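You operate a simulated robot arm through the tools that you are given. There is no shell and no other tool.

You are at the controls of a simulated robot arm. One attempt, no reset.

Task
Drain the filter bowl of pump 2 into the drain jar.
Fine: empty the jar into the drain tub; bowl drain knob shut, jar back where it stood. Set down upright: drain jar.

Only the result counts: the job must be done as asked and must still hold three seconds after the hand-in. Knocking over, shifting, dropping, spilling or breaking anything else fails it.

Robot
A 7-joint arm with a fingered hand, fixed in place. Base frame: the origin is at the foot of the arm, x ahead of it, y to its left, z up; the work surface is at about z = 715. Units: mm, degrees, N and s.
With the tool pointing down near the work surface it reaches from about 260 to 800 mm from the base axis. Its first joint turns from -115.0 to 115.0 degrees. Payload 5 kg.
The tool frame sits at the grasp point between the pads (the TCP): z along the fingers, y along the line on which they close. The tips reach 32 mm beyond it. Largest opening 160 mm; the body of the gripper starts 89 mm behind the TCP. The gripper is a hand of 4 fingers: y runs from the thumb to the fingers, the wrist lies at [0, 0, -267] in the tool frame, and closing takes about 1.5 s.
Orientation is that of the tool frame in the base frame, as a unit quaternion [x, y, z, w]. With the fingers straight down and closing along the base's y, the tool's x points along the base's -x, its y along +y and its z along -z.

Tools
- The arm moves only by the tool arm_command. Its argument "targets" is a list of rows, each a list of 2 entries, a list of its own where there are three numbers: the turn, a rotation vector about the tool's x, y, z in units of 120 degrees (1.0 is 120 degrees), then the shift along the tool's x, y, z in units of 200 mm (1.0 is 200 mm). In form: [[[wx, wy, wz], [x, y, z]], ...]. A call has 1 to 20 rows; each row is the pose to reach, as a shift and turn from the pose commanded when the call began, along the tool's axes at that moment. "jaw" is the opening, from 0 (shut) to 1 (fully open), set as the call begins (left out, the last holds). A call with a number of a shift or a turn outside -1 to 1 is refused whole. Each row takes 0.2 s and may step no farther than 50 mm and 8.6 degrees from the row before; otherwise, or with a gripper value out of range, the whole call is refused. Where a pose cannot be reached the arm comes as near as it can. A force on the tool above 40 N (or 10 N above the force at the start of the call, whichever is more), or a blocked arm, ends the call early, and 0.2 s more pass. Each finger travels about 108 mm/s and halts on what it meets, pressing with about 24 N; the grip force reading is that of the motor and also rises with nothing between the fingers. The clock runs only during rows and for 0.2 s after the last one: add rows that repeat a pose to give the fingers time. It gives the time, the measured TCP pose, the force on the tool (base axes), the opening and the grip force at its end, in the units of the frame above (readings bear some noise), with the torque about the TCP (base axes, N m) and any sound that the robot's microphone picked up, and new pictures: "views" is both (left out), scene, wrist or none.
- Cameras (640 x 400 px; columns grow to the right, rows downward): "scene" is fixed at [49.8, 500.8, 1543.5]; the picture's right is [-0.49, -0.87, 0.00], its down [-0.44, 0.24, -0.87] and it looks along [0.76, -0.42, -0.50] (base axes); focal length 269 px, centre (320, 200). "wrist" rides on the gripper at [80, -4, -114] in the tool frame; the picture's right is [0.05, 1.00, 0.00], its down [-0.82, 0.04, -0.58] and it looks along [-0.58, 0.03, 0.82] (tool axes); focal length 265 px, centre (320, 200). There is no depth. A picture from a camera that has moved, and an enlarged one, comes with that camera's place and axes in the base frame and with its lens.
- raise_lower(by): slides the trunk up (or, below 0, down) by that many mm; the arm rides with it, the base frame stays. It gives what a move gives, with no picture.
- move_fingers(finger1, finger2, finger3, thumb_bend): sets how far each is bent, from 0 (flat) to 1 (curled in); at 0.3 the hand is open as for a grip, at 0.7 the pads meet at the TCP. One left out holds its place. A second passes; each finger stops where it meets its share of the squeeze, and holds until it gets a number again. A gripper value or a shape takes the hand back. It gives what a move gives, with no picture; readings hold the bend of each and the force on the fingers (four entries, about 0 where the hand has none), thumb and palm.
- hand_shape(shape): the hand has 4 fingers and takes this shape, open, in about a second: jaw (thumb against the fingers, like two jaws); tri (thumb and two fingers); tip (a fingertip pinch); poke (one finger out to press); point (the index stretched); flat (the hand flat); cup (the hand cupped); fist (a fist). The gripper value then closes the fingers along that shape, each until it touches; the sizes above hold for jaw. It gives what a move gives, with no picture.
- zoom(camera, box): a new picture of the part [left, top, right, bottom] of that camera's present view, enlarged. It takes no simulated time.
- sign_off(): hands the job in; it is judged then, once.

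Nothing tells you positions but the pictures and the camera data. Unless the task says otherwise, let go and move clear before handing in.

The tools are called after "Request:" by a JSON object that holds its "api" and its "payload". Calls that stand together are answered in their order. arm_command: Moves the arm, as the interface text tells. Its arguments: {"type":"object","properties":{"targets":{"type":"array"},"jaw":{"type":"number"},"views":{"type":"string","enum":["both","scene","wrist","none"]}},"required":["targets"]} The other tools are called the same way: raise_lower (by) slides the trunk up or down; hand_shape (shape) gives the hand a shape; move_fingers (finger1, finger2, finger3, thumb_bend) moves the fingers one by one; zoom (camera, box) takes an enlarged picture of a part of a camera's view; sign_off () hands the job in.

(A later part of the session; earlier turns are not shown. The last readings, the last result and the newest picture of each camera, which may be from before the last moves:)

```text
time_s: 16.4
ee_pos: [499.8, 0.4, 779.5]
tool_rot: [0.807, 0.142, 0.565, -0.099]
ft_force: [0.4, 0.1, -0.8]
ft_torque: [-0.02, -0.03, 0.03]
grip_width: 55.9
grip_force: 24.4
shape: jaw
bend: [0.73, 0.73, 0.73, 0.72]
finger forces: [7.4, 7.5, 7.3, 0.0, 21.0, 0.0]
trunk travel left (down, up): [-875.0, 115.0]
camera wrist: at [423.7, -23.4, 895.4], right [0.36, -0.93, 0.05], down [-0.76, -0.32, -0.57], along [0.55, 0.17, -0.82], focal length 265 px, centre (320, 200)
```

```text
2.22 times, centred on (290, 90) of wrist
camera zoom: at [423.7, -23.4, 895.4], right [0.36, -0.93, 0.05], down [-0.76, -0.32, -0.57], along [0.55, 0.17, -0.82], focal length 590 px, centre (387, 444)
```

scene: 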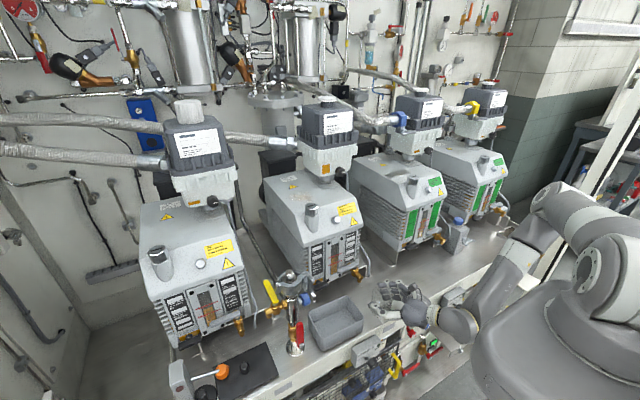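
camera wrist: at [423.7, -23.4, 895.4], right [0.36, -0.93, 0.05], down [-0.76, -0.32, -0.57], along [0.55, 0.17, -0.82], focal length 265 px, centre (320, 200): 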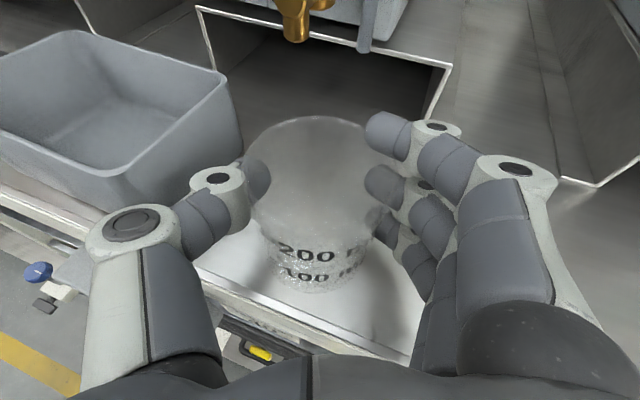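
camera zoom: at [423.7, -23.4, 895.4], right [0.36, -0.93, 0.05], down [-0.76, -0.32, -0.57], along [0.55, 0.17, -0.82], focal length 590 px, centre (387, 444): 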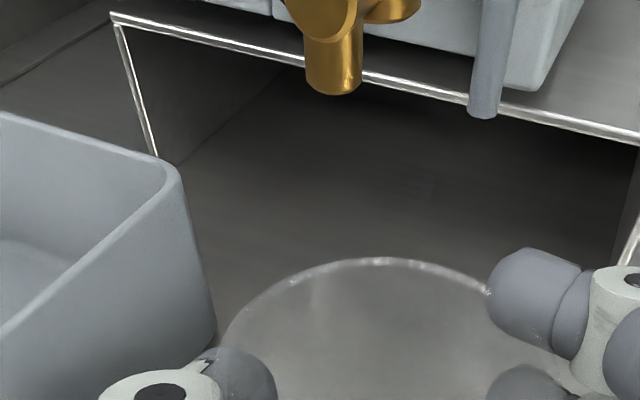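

The tube tip comes out at about (571, 5, 825) and the rim is now near 812, leaving around 12 mm of clearance. I'll slide the jar forward underneath it.

Request:
{"api": "arm_command", "payload": {"targets": [[[0, 0, 0], [0.0295, 0.0305, 0.081]], [[0, 0, 0], [0.059, 0.061, 0.1615]], [[0, 0, 0], [0.088, 0.0915, 0.242]], [[0, 0, 0], [0.1175, 0.122, 0.323]], [[0, 0, 0], [0.1175, 0.122, 0.323]]]}}

Request:
{"api": "zoom", "payload": {"camera": "scene", "box": [320, 220, 420, 300]}}

Request:
{"api": "zoom", "payload": {"camera": "wrist", "box": [200, 20, 440, 220]}}

```text
time_s: 17.6
ee_pos: [573.2, -0.3, 779.5]
tool_rot: [0.807, 0.142, 0.565, -0.099]
ft_force: [-0.4, 1.1, -0.1]
ft_torque: [-0.02, 0.0, 0.0]
grip_width: 55.8
grip_force: 24.2
shape: jaw
bend: [0.73, 0.73, 0.73, 0.72]
finger forces: [7.4, 7.4, 7.3, 0.0, 20.8, 0.0]
trunk travel left (down, up): [-875.0, 115.0]
camera wrist: at [497.5, -22.7, 894.5], right [0.36, -0.93, 0.05], down [-0.76, -0.32, -0.57], along [0.55, 0.17, -0.82], focal length 265 px, centre (320, 200)
```

scene: 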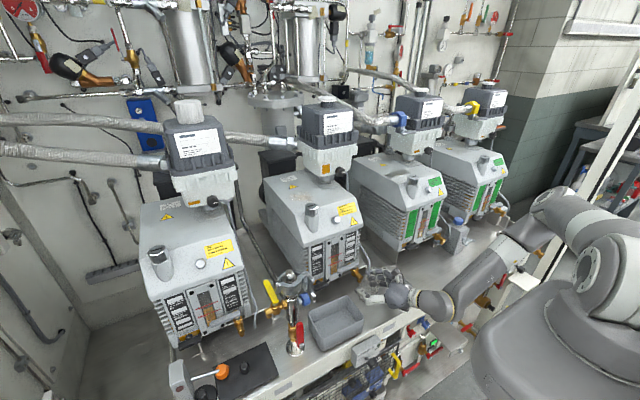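
wrist: 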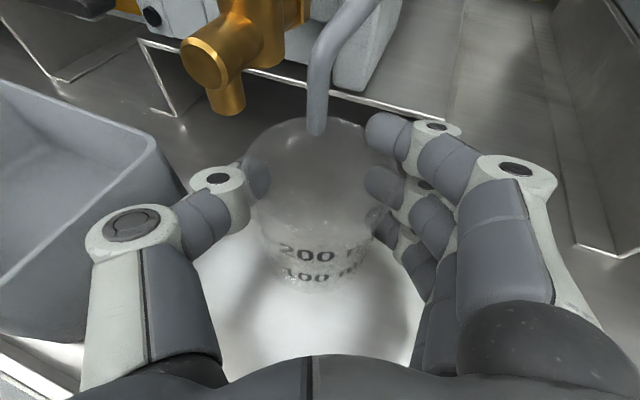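

```text
5.00 times, centred on (370, 260) of scene
camera zoom: at [49.8, 500.8, 1543.5], right [-0.49, -0.87, 0.0], down [-0.44, 0.24, -0.87], along [0.76, -0.42, -0.5], focal length 1347 px, centre (70, -100)
```

zoom: 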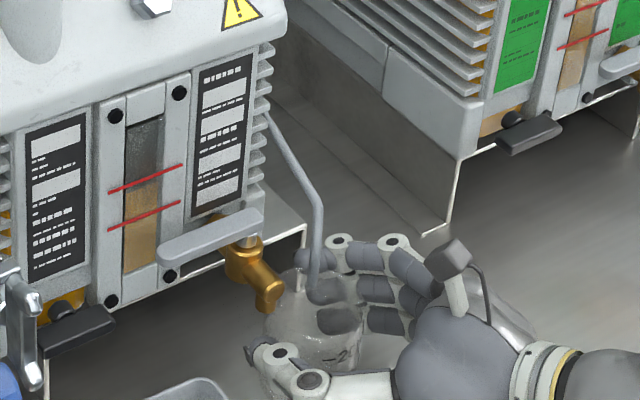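

```text
2.00 times, centred on (320, 120) of wrist
camera zoom: at [497.5, -22.7, 894.5], right [0.36, -0.93, 0.05], down [-0.76, -0.32, -0.57], along [0.55, 0.17, -0.82], focal length 531 px, centre (320, 360)
```

zoom: 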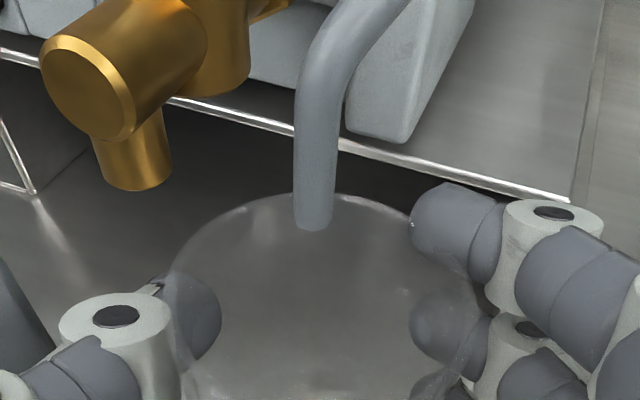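

The tube tip is over the middle of the jar mouth, within about 4 mm. I'll set the jar down, open the hand partway and back out along the tool axis.

Request:
{"api": "arm_command", "payload": {"targets": [[[0, 0, 0], [-0.0112, 0, 0.0041]], [[0, 0, 0], [-0.0225, 0, 0.0082]], [[0, 0, 0], [-0.0225, 0, 0.0082]]], "views": "none"}}

Request:
{"api": "arm_command", "payload": {"targets": [[[0, 0, 0], [0, 0, 0]], [[0, 0, 0], [0, 0, 0]], [[0, 0, 0], [0, 0, 0]], [[0, 0, 0], [0, 0, 0]]], "jaw": 0.58}}

```text
time_s: 18.4
ee_pos: [573.9, -0.5, 774.5]
tool_rot: [0.807, 0.142, 0.565, -0.099]
ft_force: [-0.1, -0.4, -1.1]
ft_torque: [0.01, 0.01, -0.02]
grip_width: 55.6
grip_force: 24.1
shape: jaw
bend: [0.73, 0.73, 0.73, 0.72]
finger forces: [7.4, 7.5, 7.4, 0.0, 20.7, 0.0]
trunk travel left (down, up): [-875.0, 115.0]
```

```text
time_s: 19.4
ee_pos: [572.4, 0.2, 774.5]
tool_rot: [0.806, 0.143, 0.565, -0.1]
ft_force: [0.6, 0.1, -0.5]
ft_torque: [-0.01, -0.03, 0.0]
grip_width: 92.2
grip_force: 0.0
shape: jaw
bend: [0.71, 0.71, 0.71, 0.7]
finger forces: [0.1, 0.1, 0.1, 0.0, 0.1, 0.0]
trunk travel left (down, up): [-875.0, 115.0]
camera wrist: at [497.2, -23.1, 890.0], right [0.36, -0.93, 0.05], down [-0.76, -0.32, -0.57], along [0.55, 0.17, -0.82], focal length 265 px, centre (320, 200)
```

scene: 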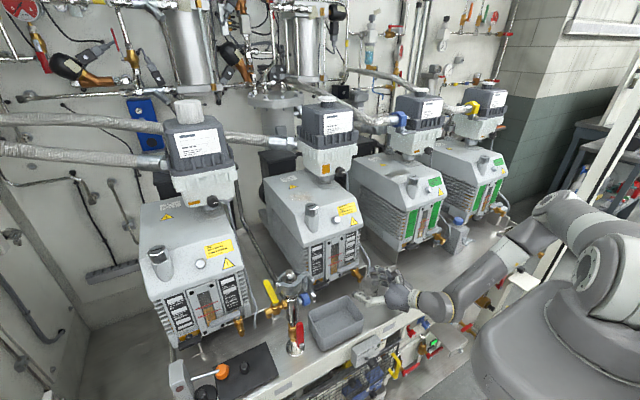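
wrist: 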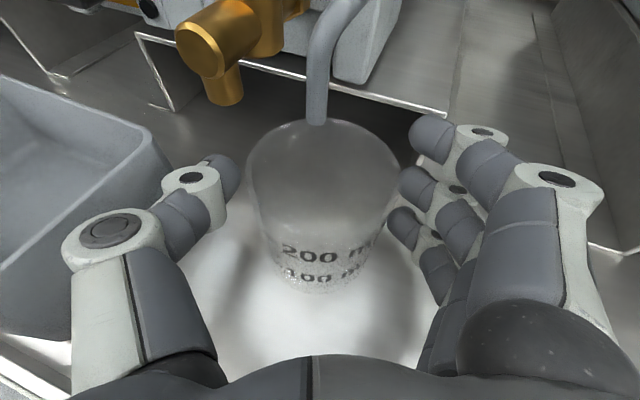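

The jar is standing under the tube and the hand is free. I'll back straight out, then rise and pitch up towards the knob.

Request:
{"api": "arm_command", "payload": {"targets": [[[0, 0, 0], [0, 0, -0.1]], [[0, 0, 0], [0, 0, -0.22]], [[0, 0, 0], [0, 0, -0.35]], [[0, 0, 0], [0, 0, -0.5]], [[0, 0, 0], [0, 0, -0.65]]]}}

Request:
{"api": "zoom", "payload": {"camera": "scene", "box": [320, 220, 420, 300]}}

Request:
{"api": "zoom", "payload": {"camera": "wrist", "box": [200, 0, 440, 150]}}

```text
time_s: 20.6
ee_pos: [459.7, -38.4, 820.1]
tool_rot: [0.806, 0.142, 0.566, -0.099]
ft_force: [-0.8, -0.4, 1.1]
ft_torque: [0.0, -0.05, 0.0]
grip_width: 92.6
grip_force: 0.1
shape: jaw
bend: [0.71, 0.71, 0.71, 0.7]
finger forces: [0.0, 0.0, 0.0, 0.0, 0.0, 0.1]
trunk travel left (down, up): [-875.0, 115.0]
camera wrist: at [382.2, -63.1, 935.6], right [0.36, -0.93, 0.05], down [-0.76, -0.32, -0.57], along [0.55, 0.17, -0.82], focal length 265 px, centre (320, 200)
```

scene: 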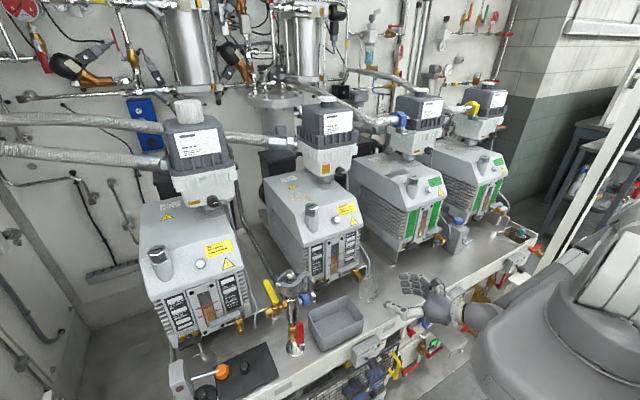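
wrist: 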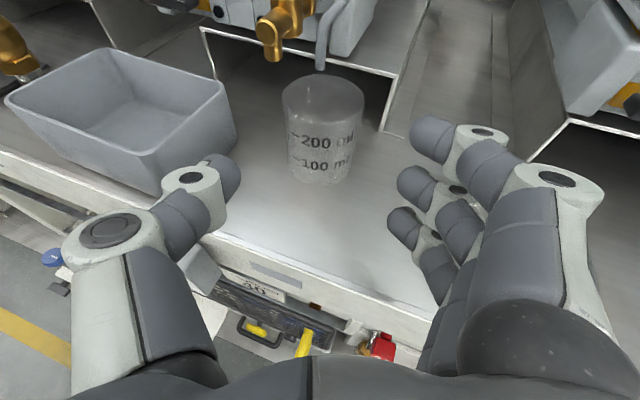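

```text
5.00 times, centred on (370, 260) of scene
camera zoom: at [49.8, 500.8, 1543.5], right [-0.49, -0.87, 0.0], down [-0.44, 0.24, -0.87], along [0.76, -0.42, -0.5], focal length 1347 px, centre (70, -100)
```

zoom: 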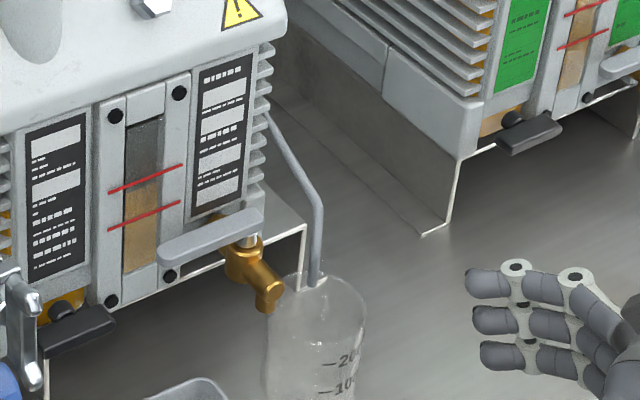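

```text
2.67 times, centred on (320, 75) of wrist
camera zoom: at [382.2, -63.1, 935.6], right [0.36, -0.93, 0.05], down [-0.76, -0.32, -0.57], along [0.55, 0.17, -0.82], focal length 708 px, centre (320, 533)
```

zoom: 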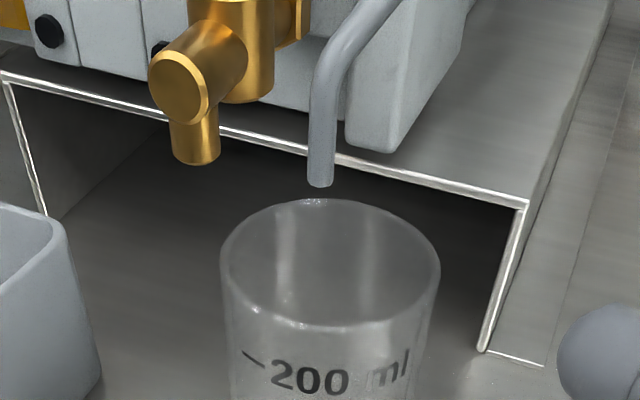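

The jar is standing under the spout and the drop point falls inside the rim. I'll rise along a path that avoids the tube and undo the yaw on the way.

Request:
{"api": "arm_command", "payload": {"targets": [[[-0.0313, 0, 0.0114], [0.145, 0.069, -0.012]], [[-0.0627, 0, 0.0228], [0.29, 0.139, -0.023]], [[-0.094, 0, 0.0342], [0.434, 0.208, -0.035]], [[-0.1254, 0, 0.0456], [0.579, 0.278, -0.046]], [[-0.1567, 0, 0.057], [0.724, 0.347, -0.058]]], "views": "none"}}

```text
time_s: 21.8
ee_pos: [519.6, -94.0, 960.9]
tool_rot: [0.819, -0.001, 0.574, 0.001]
ft_force: [-0.6, 0.7, -0.6]
ft_torque: [-0.01, 0.01, -0.03]
grip_width: 92.5
grip_force: 0.0
shape: jaw
bend: [0.71, 0.71, 0.71, 0.7]
finger forces: [0.0, 0.1, 0.1, 0.0, 0.0, 0.0]
trunk travel left (down, up): [-875.0, 115.0]
```

Request:
{"api": "arm_command", "payload": {"targets": [[[0, 0, 0], [0.175, -0.02, -0.016]], [[0, 0, 0], [0.35, -0.04, -0.032]], [[0, 0, 0], [0.525, -0.06, -0.048]], [[0, 0, 0], [0.7, -0.08, -0.063]], [[0, 0, 0], [0.876, -0.1, -0.079]]], "views": "none"}}

```text
time_s: 23.0
ee_pos: [592.7, -83.4, 1125.6]
tool_rot: [0.819, -0.001, 0.573, 0.0]
ft_force: [-0.7, 0.5, 0.2]
ft_torque: [-0.02, 0.02, -0.01]
grip_width: 92.4
grip_force: 0.1
shape: jaw
bend: [0.71, 0.71, 0.71, 0.7]
finger forces: [0.0, 0.1, 0.0, 0.0, 0.1, 0.0]
out of reach, approached as far as the arm can: row 2, 3, 4, 5
trunk travel left (down, up): [-875.0, 115.0]
```

Request:
{"api": "arm_command", "payload": {"targets": [[[0, 0, 0], [0.138, -0.128, -0.001]], [[0, 0, 0], [0.276, -0.257, -0.002]], [[0, 0, 0], [0.414, -0.386, -0.003]], [[0, 0, 0], [0.552, -0.515, -0.004]], [[0, 0.055, 0], [0.552, -0.515, -0.004]], [[0, 0.11, 0], [0.552, -0.515, -0.004]], [[0, 0.1667, 0], [0.552, -0.515, -0.004]], [[0, 0.1667, 0], [0.552, -0.515, -0.004]]]}}

Request:
{"api": "zoom", "payload": {"camera": "wrist", "box": [200, 0, 440, 150]}}

```text
time_s: 24.8
ee_pos: [630.8, 21.0, 1229.9]
tool_rot: [0.707, -0.001, 0.707, 0.001]
ft_force: [-0.9, 0.4, -0.6]
ft_torque: [-0.02, -0.02, -0.06]
grip_width: 92.4
grip_force: 0.0
shape: jaw
bend: [0.71, 0.71, 0.71, 0.7]
finger forces: [0.0, 0.0, 0.0, 0.0, 0.0, 0.0]
trunk travel left (down, up): [-875.0, 115.0]
camera wrist: at [515.7, 25.4, 1310.9], right [0.0, -1.0, 0.05], down [-0.58, -0.04, -0.82], along [0.82, -0.03, -0.58], focal length 265 px, centre (320, 200)
```

scene: 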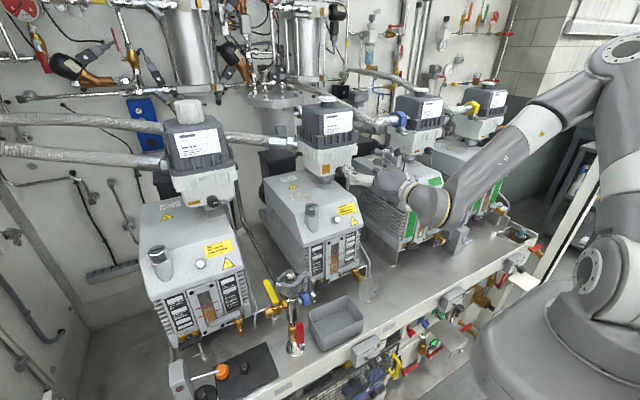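
wrist: 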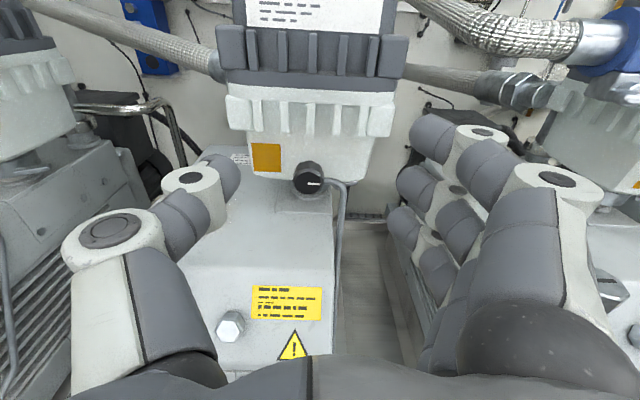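

```text
2.67 times, centred on (320, 75) of wrist
camera zoom: at [515.7, 25.4, 1310.9], right [0.0, -1.0, 0.05], down [-0.58, -0.04, -0.82], along [0.82, -0.03, -0.58], focal length 708 px, centre (320, 533)
```

zoom: 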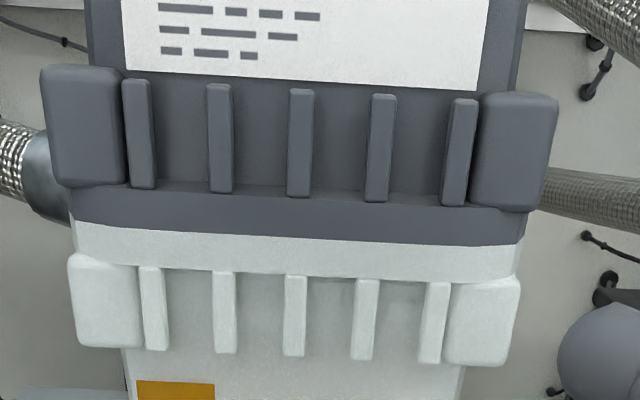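

The hand is horizontal and the knob sits where I predicted. I'll zoom in on it.

Request:
{"api": "zoom", "payload": {"camera": "wrist", "box": [240, 130, 380, 220]}}

Request:
{"api": "zoom", "payload": {"camera": "scene", "box": [310, 140, 390, 200]}}

```text
4.44 times, centred on (310, 175) of wrist
camera zoom: at [515.7, 25.4, 1310.9], right [0.0, -1.0, 0.05], down [-0.58, -0.04, -0.82], along [0.82, -0.03, -0.58], focal length 1180 px, centre (364, 311)
```

zoom: 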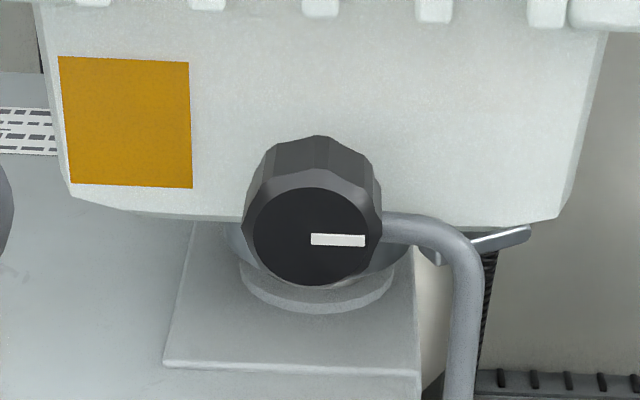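

```text
6.67 times, centred on (350, 170) of scene
camera zoom: at [49.8, 500.8, 1543.5], right [-0.49, -0.87, 0.0], down [-0.44, 0.24, -0.87], along [0.76, -0.42, -0.5], focal length 1796 px, centre (120, 400)
```

zoom: 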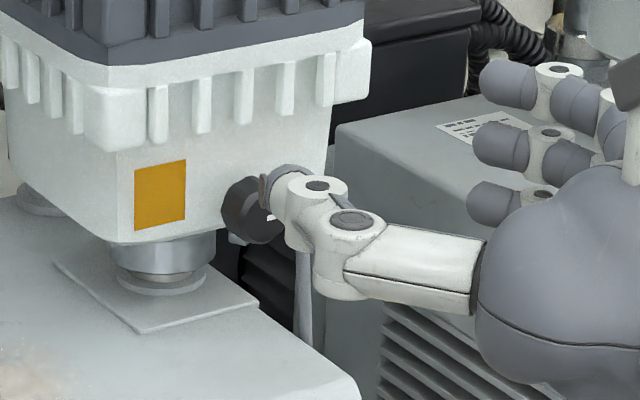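

The knob's front face is at about (738, 30, 1173), it is around 30 mm wide, and its mark points to the right. Before gripping I'll see what the finer grip shapes look like, since three full fingers could foul the tube elbow.

Request:
{"api": "hand_shape", "payload": {"shape": "tip"}}

Request:
{"api": "zoom", "payload": {"camera": "wrist", "box": [0, 0, 640, 400]}}

Request:
{"api": "hand_shape", "payload": {"shape": "tri"}}

Request:
{"api": "zoom", "payload": {"camera": "wrist", "box": [0, 0, 640, 400]}}

```text
time_s: 25.7
ee_pos: [631.0, 19.6, 1229.2]
tool_rot: [0.707, -0.001, 0.707, 0.001]
ft_force: [-0.2, 1.0, 0.0]
ft_torque: [-0.02, 0.02, 0.01]
grip_width: 159.6
grip_force: 0.2
shape: tip
bend: [0.01, 0.3, 0.01, 0.3]
finger forces: [0.1, 0.0, 0.0, 0.0, 0.0, 0.0]
trunk travel left (down, up): [-875.0, 115.0]
```

```text
1.00 times, centred on (320, 200) of wrist (not enlarged: the box is as wide or as high as the picture)
camera zoom: at [516.5, 24.5, 1310.8], right [0.0, -1.0, 0.05], down [-0.58, -0.04, -0.82], along [0.82, -0.03, -0.58], focal length 265 px, centre (320, 200)
```

zoom: 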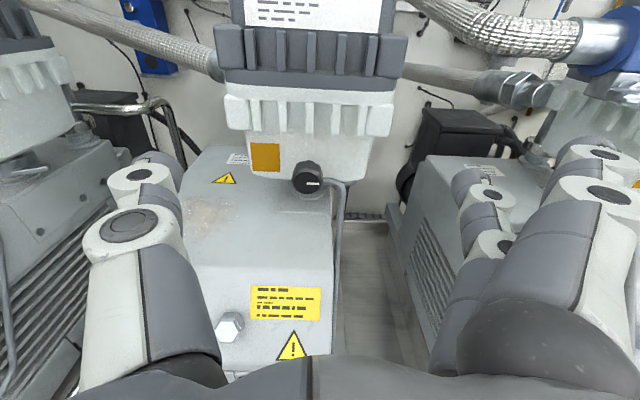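

```text
time_s: 26.6
ee_pos: [631.0, 20.8, 1229.3]
tool_rot: [0.707, -0.001, 0.707, 0.0]
ft_force: [-0.5, -0.6, 1.0]
ft_torque: [-0.01, -0.03, -0.01]
grip_width: 159.9
grip_force: 0.0
shape: tri
bend: [0.3, 0.3, 0.01, 0.3]
finger forces: [0.0, 0.0, 0.1, 0.0, 0.1, 0.0]
trunk travel left (down, up): [-875.0, 115.0]
```

```text
1.00 times, centred on (320, 200) of wrist (not enlarged: the box is as wide or as high as the picture)
camera zoom: at [516.4, 24.6, 1310.8], right [0.0, -1.0, 0.05], down [-0.58, -0.04, -0.82], along [0.82, -0.03, -0.58], focal length 265 px, centre (320, 200)
```

zoom: 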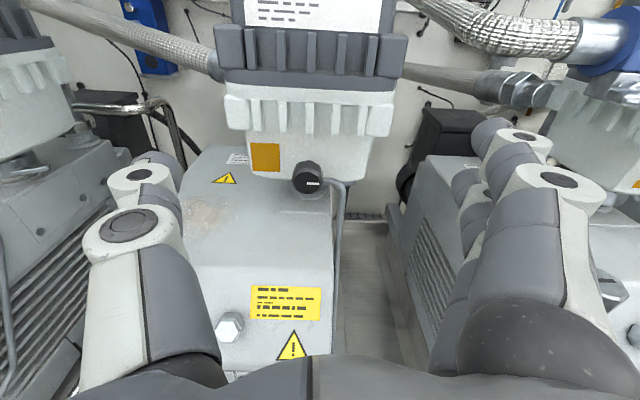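

"Tip" pinches the middle finger against the thumb but leaves the other two sticking straight out. I'll try curling those two into the palm so that only the middle finger and thumb do the pinching.

Request:
{"api": "move_fingers", "payload": {"finger1": 1.0, "finger2": 0.45, "finger3": 1.0, "thumb_bend": 0.45}}

Request:
{"api": "zoom", "payload": {"camera": "wrist", "box": [0, 0, 640, 400]}}

Request:
{"api": "zoom", "payload": {"camera": "scene", "box": [310, 130, 470, 240]}}

```text
time_s: 27.6
ee_pos: [630.5, 20.9, 1230.7]
tool_rot: [0.707, -0.001, 0.707, 0.0]
ft_force: [0.4, -0.6, -0.4]
ft_torque: [0.01, -0.01, -0.04]
grip_width: 66.0
grip_force: 0.1
shape: fingers
bend: [1.0, 0.45, 1.0, 0.45]
finger forces: [0.0, 0.0, 0.0, 0.0, 0.0, 0.0]
trunk travel left (down, up): [-875.0, 115.0]
```

```text
1.00 times, centred on (320, 200) of wrist (not enlarged: the box is as wide or as high as the picture)
camera zoom: at [516.4, 24.6, 1310.8], right [0.0, -1.0, 0.05], down [-0.58, -0.04, -0.82], along [0.82, -0.03, -0.58], focal length 265 px, centre (320, 200)
```

zoom: 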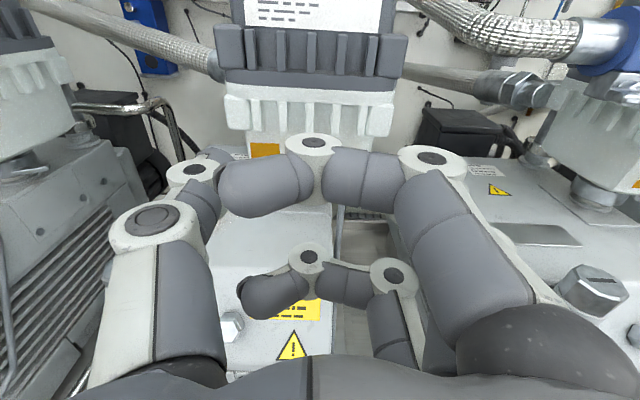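

```text
3.64 times, centred on (390, 185) of scene
camera zoom: at [49.8, 500.8, 1543.5], right [-0.49, -0.87, 0.0], down [-0.44, 0.24, -0.87], along [0.76, -0.42, -0.5], focal length 980 px, centre (66, 254)
```

zoom: 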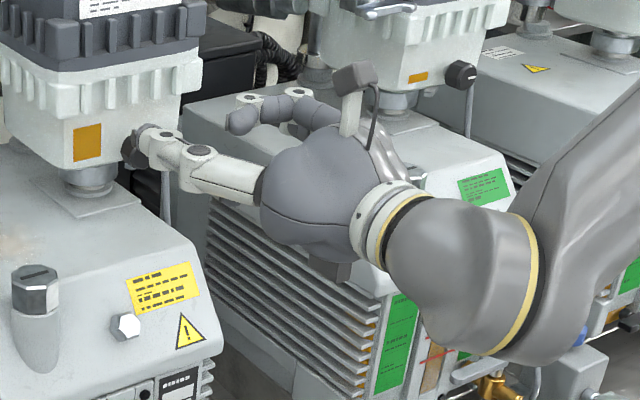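

Fully curled fingers would foul the knob face. Instead I'll hold the two outer fingers open, pinch with only the middle finger and thumb, and roll so the fingers come in from the upper right, clear of the drain tube.

Request:
{"api": "move_fingers", "payload": {"finger1": 0.33, "finger2": 0.45, "finger3": 0.33, "thumb_bend": 0.45}}

Request:
{"api": "arm_command", "payload": {"targets": [[[0, 0, -0.069], [0, 0, 0]], [[0, 0, -0.139], [0, 0, 0]], [[0, 0, -0.208], [-0.05, -0.01, 0.02]], [[0, 0, -0.278], [-0.13, -0.02, 0.04]], [[0, 0, -0.347], [-0.21, -0.03, 0.06]], [[0, 0, -0.4167], [-0.285, -0.045, 0.08]], [[0, 0, -0.4167], [-0.285, -0.045, 0.08]]]}}

Request:
{"api": "zoom", "payload": {"camera": "scene", "box": [290, 120, 450, 230]}}

```text
time_s: 28.6
ee_pos: [630.6, 19.9, 1229.0]
tool_rot: [0.707, 0.0, 0.707, 0.001]
ft_force: [-0.3, 0.5, -0.3]
ft_torque: [-0.01, 0.02, -0.01]
grip_width: 135.4
grip_force: 0.0
shape: fingers
bend: [0.33, 0.45, 0.33, 0.45]
finger forces: [0.0, 0.0, 0.0, 0.0, 0.0, 0.1]
trunk travel left (down, up): [-875.0, 115.0]
```

```text
time_s: 30.2
ee_pos: [645.4, 28.3, 1172.6]
tool_rot: [0.64, 0.3, 0.641, 0.299]
ft_force: [0.1, -0.3, -0.7]
ft_torque: [0.02, -0.03, -0.04]
grip_width: 135.4
grip_force: 0.0
shape: fingers
bend: [0.33, 0.45, 0.33, 0.45]
finger forces: [0.0, 0.1, 0.1, 0.1, 0.0, 0.1]
trunk travel left (down, up): [-875.0, 115.0]
camera wrist: at [531.7, 93.0, 1220.9], right [0.0, -0.6, 0.8], down [-0.58, -0.65, -0.49], along [0.82, -0.46, -0.35], focal length 265 px, centre (320, 200)
```

scene: 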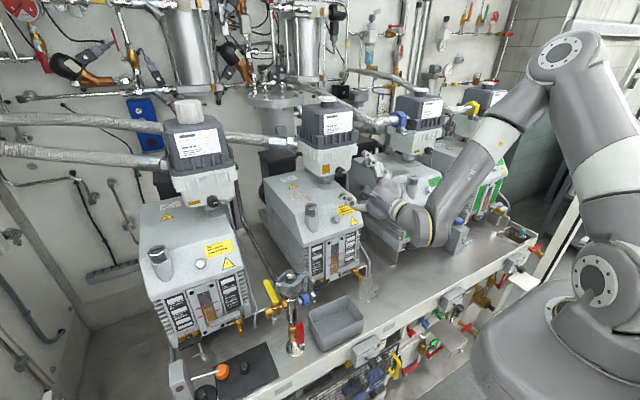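
wrist: 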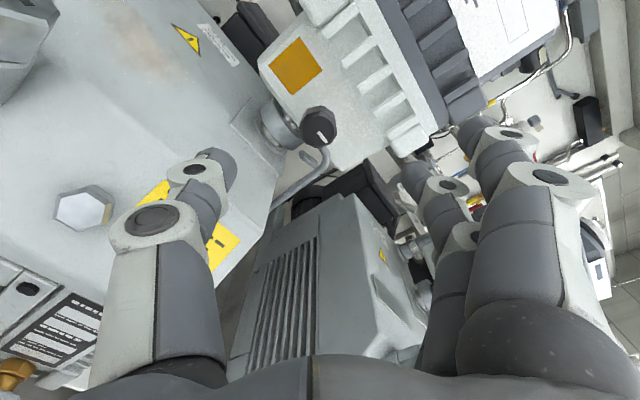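

```text
3.64 times, centred on (370, 175) of scene
camera zoom: at [49.8, 500.8, 1543.5], right [-0.49, -0.87, 0.0], down [-0.44, 0.24, -0.87], along [0.76, -0.42, -0.5], focal length 980 px, centre (138, 291)
```

zoom: 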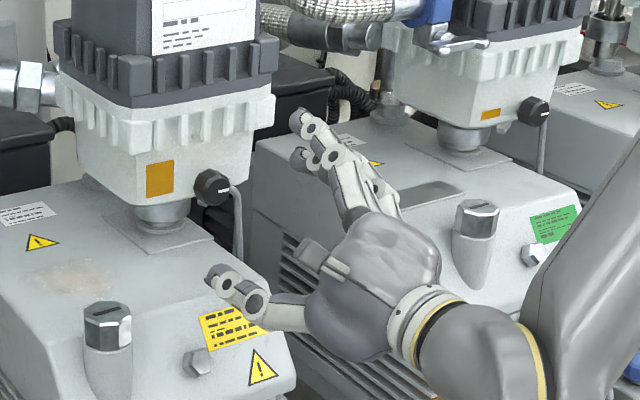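

The knob's centre agrees from this view too, at (738, 30.5, 1174). I'll advance slowly with the hand centred on the knob axis.

Request:
{"api": "arm_command", "payload": {"targets": [[[0, 0, 0], [0.004, 0, 0.08]], [[0, 0, 0], [0.009, -0.002, 0.16]], [[0, 0, 0], [0.009, -0.002, 0.24]], [[0, 0, 0], [0.009, -0.002, 0.24]]]}}

Request:
{"api": "zoom", "payload": {"camera": "scene", "box": [300, 130, 420, 210]}}

Request:
{"api": "zoom", "payload": {"camera": "wrist", "box": [200, 60, 440, 210]}}

```text
time_s: 31.2
ee_pos: [695.4, 30.6, 1172.3]
tool_rot: [0.641, 0.298, 0.641, 0.3]
ft_force: [-0.2, -0.2, 0.2]
ft_torque: [0.02, -0.01, 0.01]
grip_width: 135.1
grip_force: 0.0
shape: fingers
bend: [0.33, 0.45, 0.33, 0.45]
finger forces: [0.0, 0.1, 0.0, 0.0, 0.1, 0.0]
trunk travel left (down, up): [-875.0, 115.0]
camera wrist: at [580.5, 94.7, 1221.8], right [0.0, -0.6, 0.8], down [-0.58, -0.65, -0.49], along [0.82, -0.46, -0.35], focal length 265 px, centre (320, 200)
```

scene: 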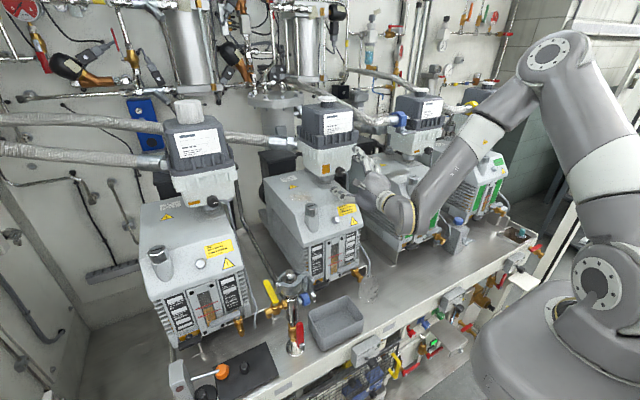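
wrist: 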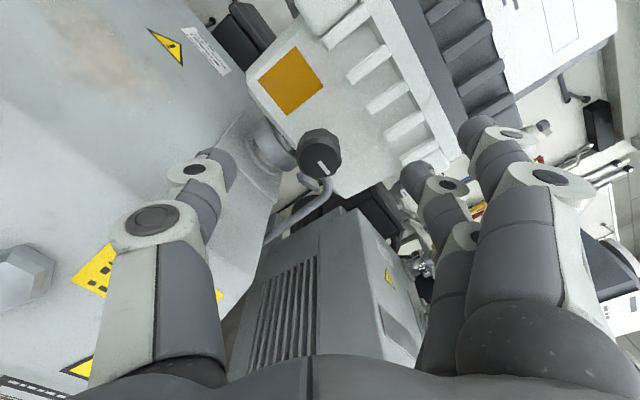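

```text
5.00 times, centred on (360, 170) of scene
camera zoom: at [49.8, 500.8, 1543.5], right [-0.49, -0.87, 0.0], down [-0.44, 0.24, -0.87], along [0.76, -0.42, -0.5], focal length 1347 px, centre (120, 350)
```

zoom: 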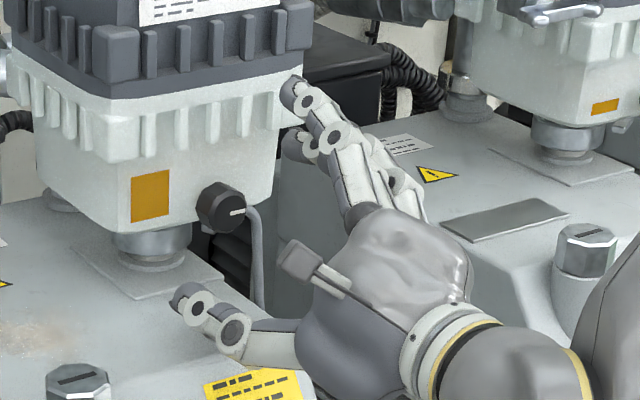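

```text
2.67 times, centred on (320, 135) of wrist
camera zoom: at [580.5, 94.7, 1221.8], right [0.0, -0.6, 0.8], down [-0.58, -0.65, -0.49], along [0.82, -0.46, -0.35], focal length 708 px, centre (320, 373)
```

zoom: 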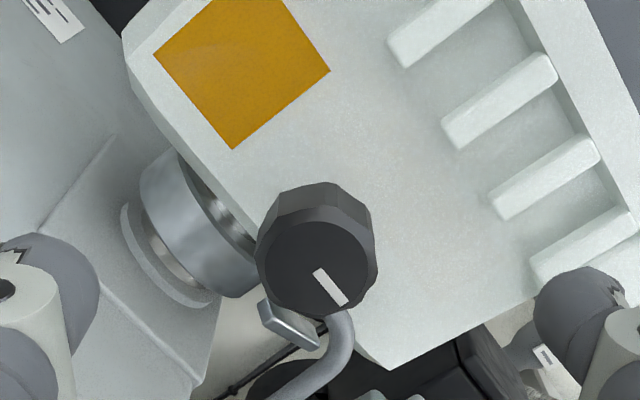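

Request:
{"api": "arm_command", "payload": {"targets": [[[0, 0, 0], [0, 0, 0.06]], [[0, 0, 0], [0, 0, 0.115]], [[0, 0, 0], [0, 0, 0.115]]]}}

Request:
{"api": "zoom", "payload": {"camera": "scene", "box": [300, 130, 420, 210]}}

Request:
{"api": "zoom", "payload": {"camera": "wrist", "box": [160, 60, 480, 260]}}

```text
time_s: 32.0
ee_pos: [719.2, 29.6, 1171.9]
tool_rot: [0.641, 0.299, 0.641, 0.298]
ft_force: [-0.3, -0.2, 0.0]
ft_torque: [-0.03, -0.03, -0.01]
grip_width: 135.0
grip_force: 0.2
shape: fingers
bend: [0.33, 0.45, 0.33, 0.45]
finger forces: [0.0, 0.0, 0.0, 0.1, 0.1, 0.0]
trunk travel left (down, up): [-875.0, 115.0]
camera wrist: at [603.4, 93.8, 1221.4], right [0.0, -0.6, 0.8], down [-0.58, -0.65, -0.49], along [0.82, -0.46, -0.35], focal length 265 px, centre (320, 200)
```

scene: 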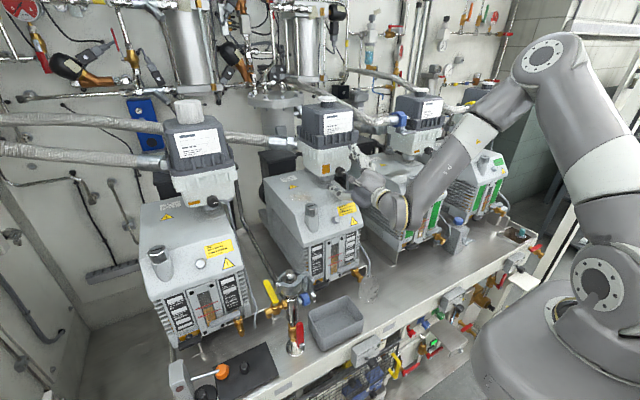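
wrist: 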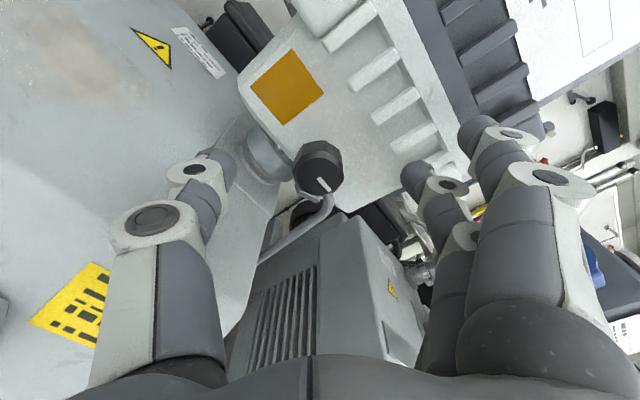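

```text
5.00 times, centred on (360, 170) of scene
camera zoom: at [49.8, 500.8, 1543.5], right [-0.49, -0.87, 0.0], down [-0.44, 0.24, -0.87], along [0.76, -0.42, -0.5], focal length 1347 px, centre (120, 350)
```

zoom: 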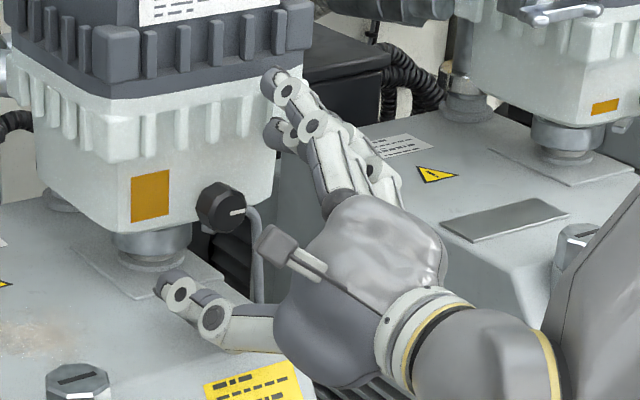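

```text
2.00 times, centred on (320, 160) of wrist
camera zoom: at [603.4, 93.8, 1221.4], right [0.0, -0.6, 0.8], down [-0.58, -0.65, -0.49], along [0.82, -0.46, -0.35], focal length 531 px, centre (320, 280)
```

zoom: 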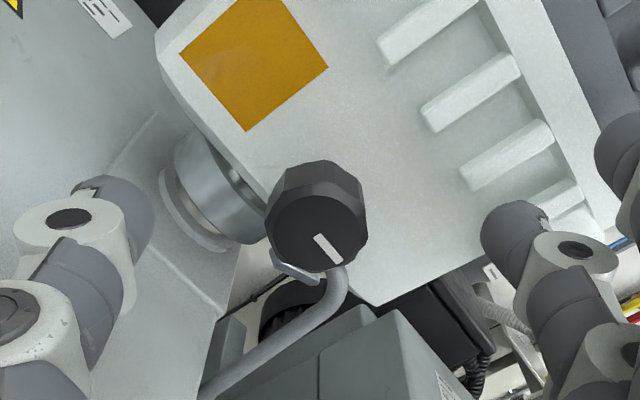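

The knob is centred between thumb and middle finger. I'll close just those two onto it.

Request:
{"api": "move_fingers", "payload": {"finger2": 0.72, "thumb_bend": 0.72}}

Request:
{"api": "zoom", "payload": {"camera": "wrist", "box": [160, 60, 480, 260]}}

Request:
{"api": "zoom", "payload": {"camera": "scene", "box": [300, 130, 420, 210]}}

```text
time_s: 33.0
ee_pos: [719.0, 30.1, 1170.0]
tool_rot: [0.642, 0.299, 0.64, 0.298]
ft_force: [4.5, 3.8, -6.3]
ft_torque: [-0.05, 0.06, 0.0]
grip_width: 98.7
grip_force: 11.1
shape: fingers
bend: [0.33, 0.64, 0.33, 0.66]
finger forces: [0.0, 7.8, 0.0, 0.0, 15.0, 0.1]
trunk travel left (down, up): [-875.0, 115.0]
```

```text
2.00 times, centred on (320, 160) of wrist
camera zoom: at [604.3, 94.6, 1220.6], right [0.0, -0.6, 0.8], down [-0.58, -0.65, -0.49], along [0.82, -0.46, -0.35], focal length 531 px, centre (320, 280)
```

zoom: 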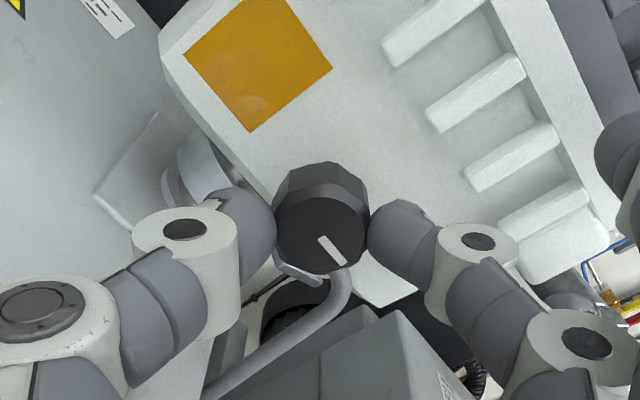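

```text
5.00 times, centred on (360, 170) of scene
camera zoom: at [49.8, 500.8, 1543.5], right [-0.49, -0.87, 0.0], down [-0.44, 0.24, -0.87], along [0.76, -0.42, -0.5], focal length 1347 px, centre (120, 350)
```

zoom: 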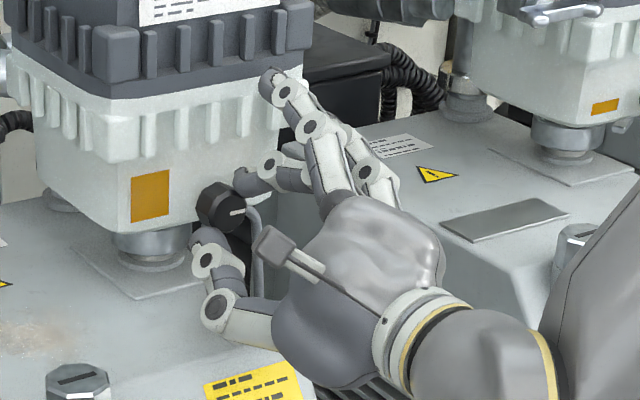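

Both pads are on the knob. I'll roll the hand counter-clockwise about 40 degrees to see whether the knob follows.

Request:
{"api": "arm_command", "payload": {"targets": [[[0, 0, -0.06], [0, 0, 0]], [[0, 0, -0.12], [0, 0, 0]], [[0, 0, -0.18], [0, 0, 0]], [[0, 0, -0.24], [0, 0, 0]], [[0, 0, -0.3], [0, 0, 0]], [[0, 0, -0.333], [0, 0, 0]]]}}

Request:
{"api": "zoom", "payload": {"camera": "wrist", "box": [160, 60, 480, 260]}}

Request:
{"api": "zoom", "payload": {"camera": "scene", "box": [300, 130, 420, 210]}}

```text
time_s: 34.4
ee_pos: [719.5, 29.9, 1172.2]
tool_rot: [0.5, 0.501, 0.498, 0.5]
ft_force: [0.1, 4.2, -11.4]
ft_torque: [0.04, 0.22, 0.07]
grip_width: 99.3
grip_force: 10.7
shape: fingers
bend: [0.33, 0.64, 0.33, 0.66]
finger forces: [0.0, 6.2, 0.1, 0.0, 15.9, 0.1]
trunk travel left (down, up): [-875.0, 115.0]
camera wrist: at [604.7, 111.2, 1169.0], right [0.0, 0.05, 1.0], down [-0.58, -0.81, 0.04], along [0.82, -0.58, 0.03], focal length 265 px, centre (320, 200)
```

scene: 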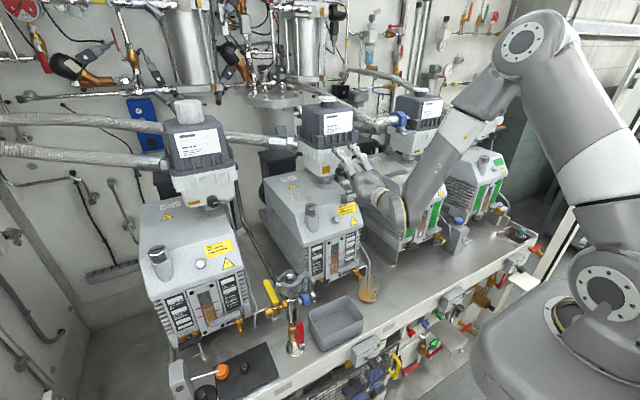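
wrist: 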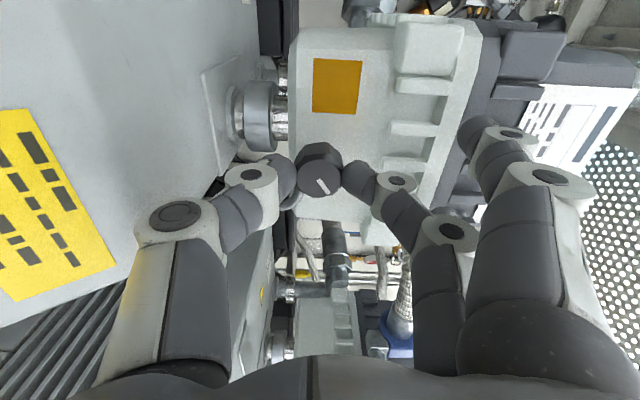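

```text
2.00 times, centred on (320, 160) of wrist
camera zoom: at [604.7, 111.2, 1169.0], right [0.0, 0.05, 1.0], down [-0.58, -0.81, 0.04], along [0.82, -0.58, 0.03], focal length 531 px, centre (320, 280)
```

zoom: 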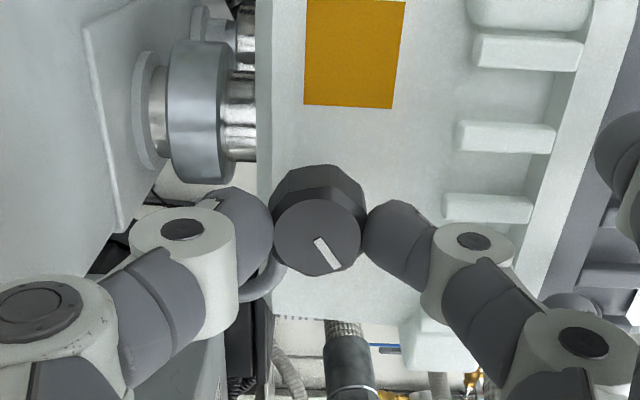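

```text
5.00 times, centred on (360, 170) of scene
camera zoom: at [49.8, 500.8, 1543.5], right [-0.49, -0.87, 0.0], down [-0.44, 0.24, -0.87], along [0.76, -0.42, -0.5], focal length 1347 px, centre (120, 350)
```

zoom: 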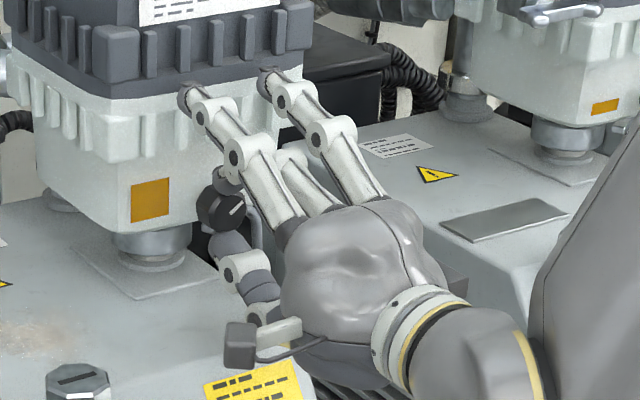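

The knob followed the hand, and amber oil is already running into the jar. I'll check the level.

Request:
{"api": "zoom", "payload": {"camera": "scene", "box": [320, 220, 420, 320]}}

```text
4.00 times, centred on (370, 270) of scene
camera zoom: at [49.8, 500.8, 1543.5], right [-0.49, -0.87, 0.0], down [-0.44, 0.24, -0.87], along [0.76, -0.42, -0.5], focal length 1078 px, centre (120, -80)
```

zoom: 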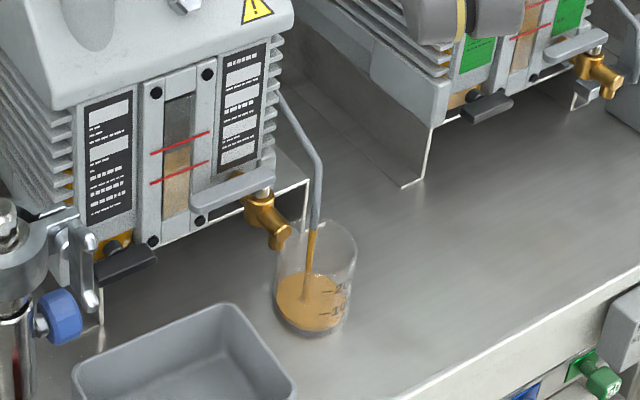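

The oil stream is landing inside the jar. I'll hold here briefly and watch the level.

Request:
{"api": "arm_command", "payload": {"targets": [[[0, 0, 0], [0, 0, 0]], [[0, 0, 0], [0, 0, 0]]], "views": "none"}}

Request:
{"api": "zoom", "payload": {"camera": "scene", "box": [330, 250, 410, 310]}}

Request:
{"api": "zoom", "payload": {"camera": "scene", "box": [300, 130, 420, 210]}}

```text
time_s: 35.0
ee_pos: [718.6, 30.6, 1173.4]
tool_rot: [0.499, 0.501, 0.5, 0.5]
ft_force: [-0.1, 3.2, -11.8]
ft_torque: [0.03, 0.25, 0.06]
grip_width: 99.6
grip_force: 11.2
shape: fingers
bend: [0.33, 0.64, 0.33, 0.66]
finger forces: [0.1, 6.0, 0.0, 0.0, 16.7, 0.1]
trunk travel left (down, up): [-875.0, 115.0]
```

```text
6.67 times, centred on (370, 280) of scene
camera zoom: at [49.8, 500.8, 1543.5], right [-0.49, -0.87, 0.0], down [-0.44, 0.24, -0.87], along [0.76, -0.42, -0.5], focal length 1796 px, centre (-13, -333)
```

zoom: 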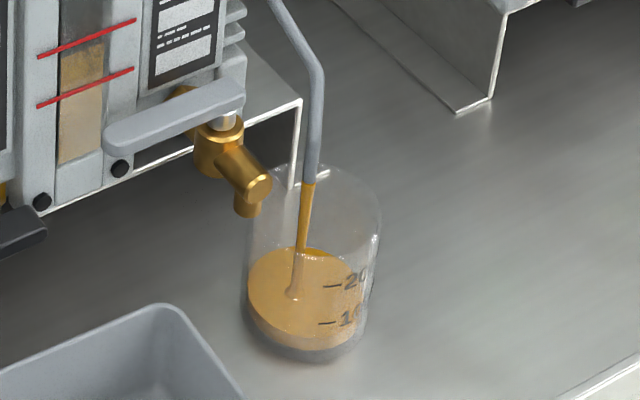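

```text
5.00 times, centred on (360, 170) of scene
camera zoom: at [49.8, 500.8, 1543.5], right [-0.49, -0.87, 0.0], down [-0.44, 0.24, -0.87], along [0.76, -0.42, -0.5], focal length 1347 px, centre (120, 350)
```

zoom: 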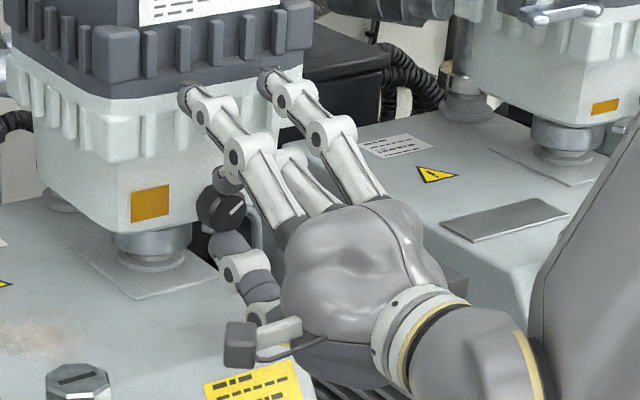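

The bowl's window level is dropping while the jar is still below its 100 mark, so there is plenty of room. I'll keep waiting.

Request:
{"api": "arm_command", "payload": {"targets": [[[0, 0, 0], [0, 0, 0]], [[0, 0, 0], [0, 0, 0]], [[0, 0, 0], [0, 0, 0]], [[0, 0, 0], [0, 0, 0]], [[0, 0, 0], [0, 0, 0]], [[0, 0, 0], [0, 0, 0]]], "views": "none"}}

Request:
{"api": "zoom", "payload": {"camera": "scene", "box": [330, 250, 410, 310]}}

Request:
{"api": "zoom", "payload": {"camera": "scene", "box": [300, 130, 420, 210]}}

```text
time_s: 36.4
ee_pos: [718.6, 30.8, 1172.6]
tool_rot: [0.501, 0.5, 0.501, 0.499]
ft_force: [-1.3, 2.7, -11.7]
ft_torque: [-0.01, 0.28, 0.04]
grip_width: 99.8
grip_force: 12.0
shape: fingers
bend: [0.33, 0.64, 0.33, 0.66]
finger forces: [0.1, 5.8, 0.1, 0.1, 17.1, 0.0]
trunk travel left (down, up): [-875.0, 115.0]
```

```text
6.67 times, centred on (370, 280) of scene
camera zoom: at [49.8, 500.8, 1543.5], right [-0.49, -0.87, 0.0], down [-0.44, 0.24, -0.87], along [0.76, -0.42, -0.5], focal length 1796 px, centre (-13, -333)
```

zoom: 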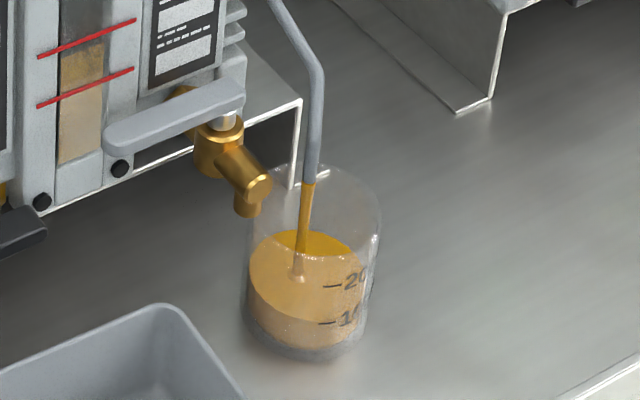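

```text
5.00 times, centred on (360, 170) of scene
camera zoom: at [49.8, 500.8, 1543.5], right [-0.49, -0.87, 0.0], down [-0.44, 0.24, -0.87], along [0.76, -0.42, -0.5], focal length 1347 px, centre (120, 350)
```

zoom: 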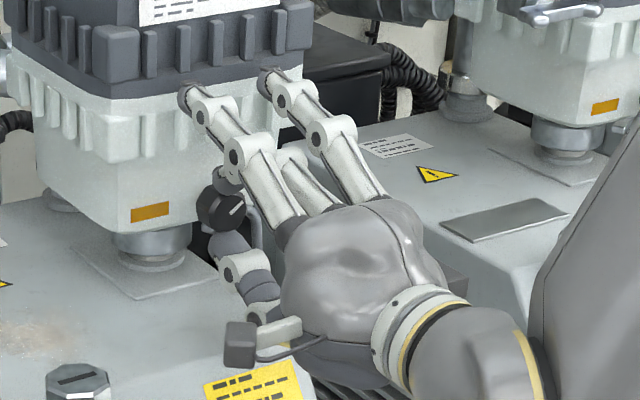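

Request:
{"api": "arm_command", "payload": {"targets": [[[0, 0, 0], [0, 0, 0]], [[0, 0, 0], [0, 0, 0]], [[0, 0, 0], [0, 0, 0]], [[0, 0, 0], [0, 0, 0]], [[0, 0, 0], [0, 0, 0]], [[0, 0, 0], [0, 0, 0]], [[0, 0, 0], [0, 0, 0]], [[0, 0, 0], [0, 0, 0]], [[0, 0, 0], [0, 0, 0]], [[0, 0, 0], [0, 0, 0]]], "views": "none"}}

Request:
{"api": "zoom", "payload": {"camera": "scene", "box": [330, 250, 410, 310]}}

Request:
{"api": "zoom", "payload": {"camera": "scene", "box": [300, 130, 420, 210]}}

```text
time_s: 38.6
ee_pos: [719.2, 30.8, 1171.6]
tool_rot: [0.5, 0.501, 0.499, 0.5]
ft_force: [-2.2, 3.1, -12.7]
ft_torque: [0.03, 0.3, 0.06]
grip_width: 99.5
grip_force: 11.3
shape: fingers
bend: [0.33, 0.64, 0.33, 0.66]
finger forces: [0.0, 5.9, 0.0, 0.0, 17.0, 0.0]
trunk travel left (down, up): [-875.0, 115.0]
```

```text
6.67 times, centred on (370, 280) of scene
camera zoom: at [49.8, 500.8, 1543.5], right [-0.49, -0.87, 0.0], down [-0.44, 0.24, -0.87], along [0.76, -0.42, -0.5], focal length 1796 px, centre (-13, -333)
```

zoom: 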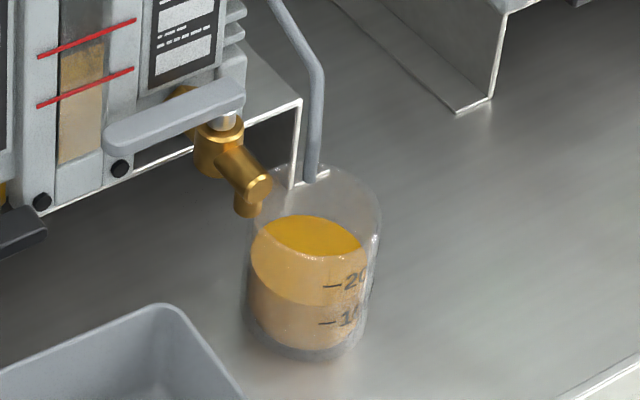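

```text
5.00 times, centred on (360, 170) of scene
camera zoom: at [49.8, 500.8, 1543.5], right [-0.49, -0.87, 0.0], down [-0.44, 0.24, -0.87], along [0.76, -0.42, -0.5], focal length 1347 px, centre (120, 350)
```

zoom: 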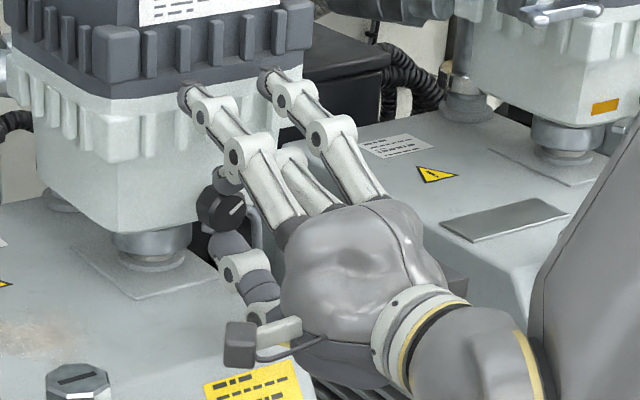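

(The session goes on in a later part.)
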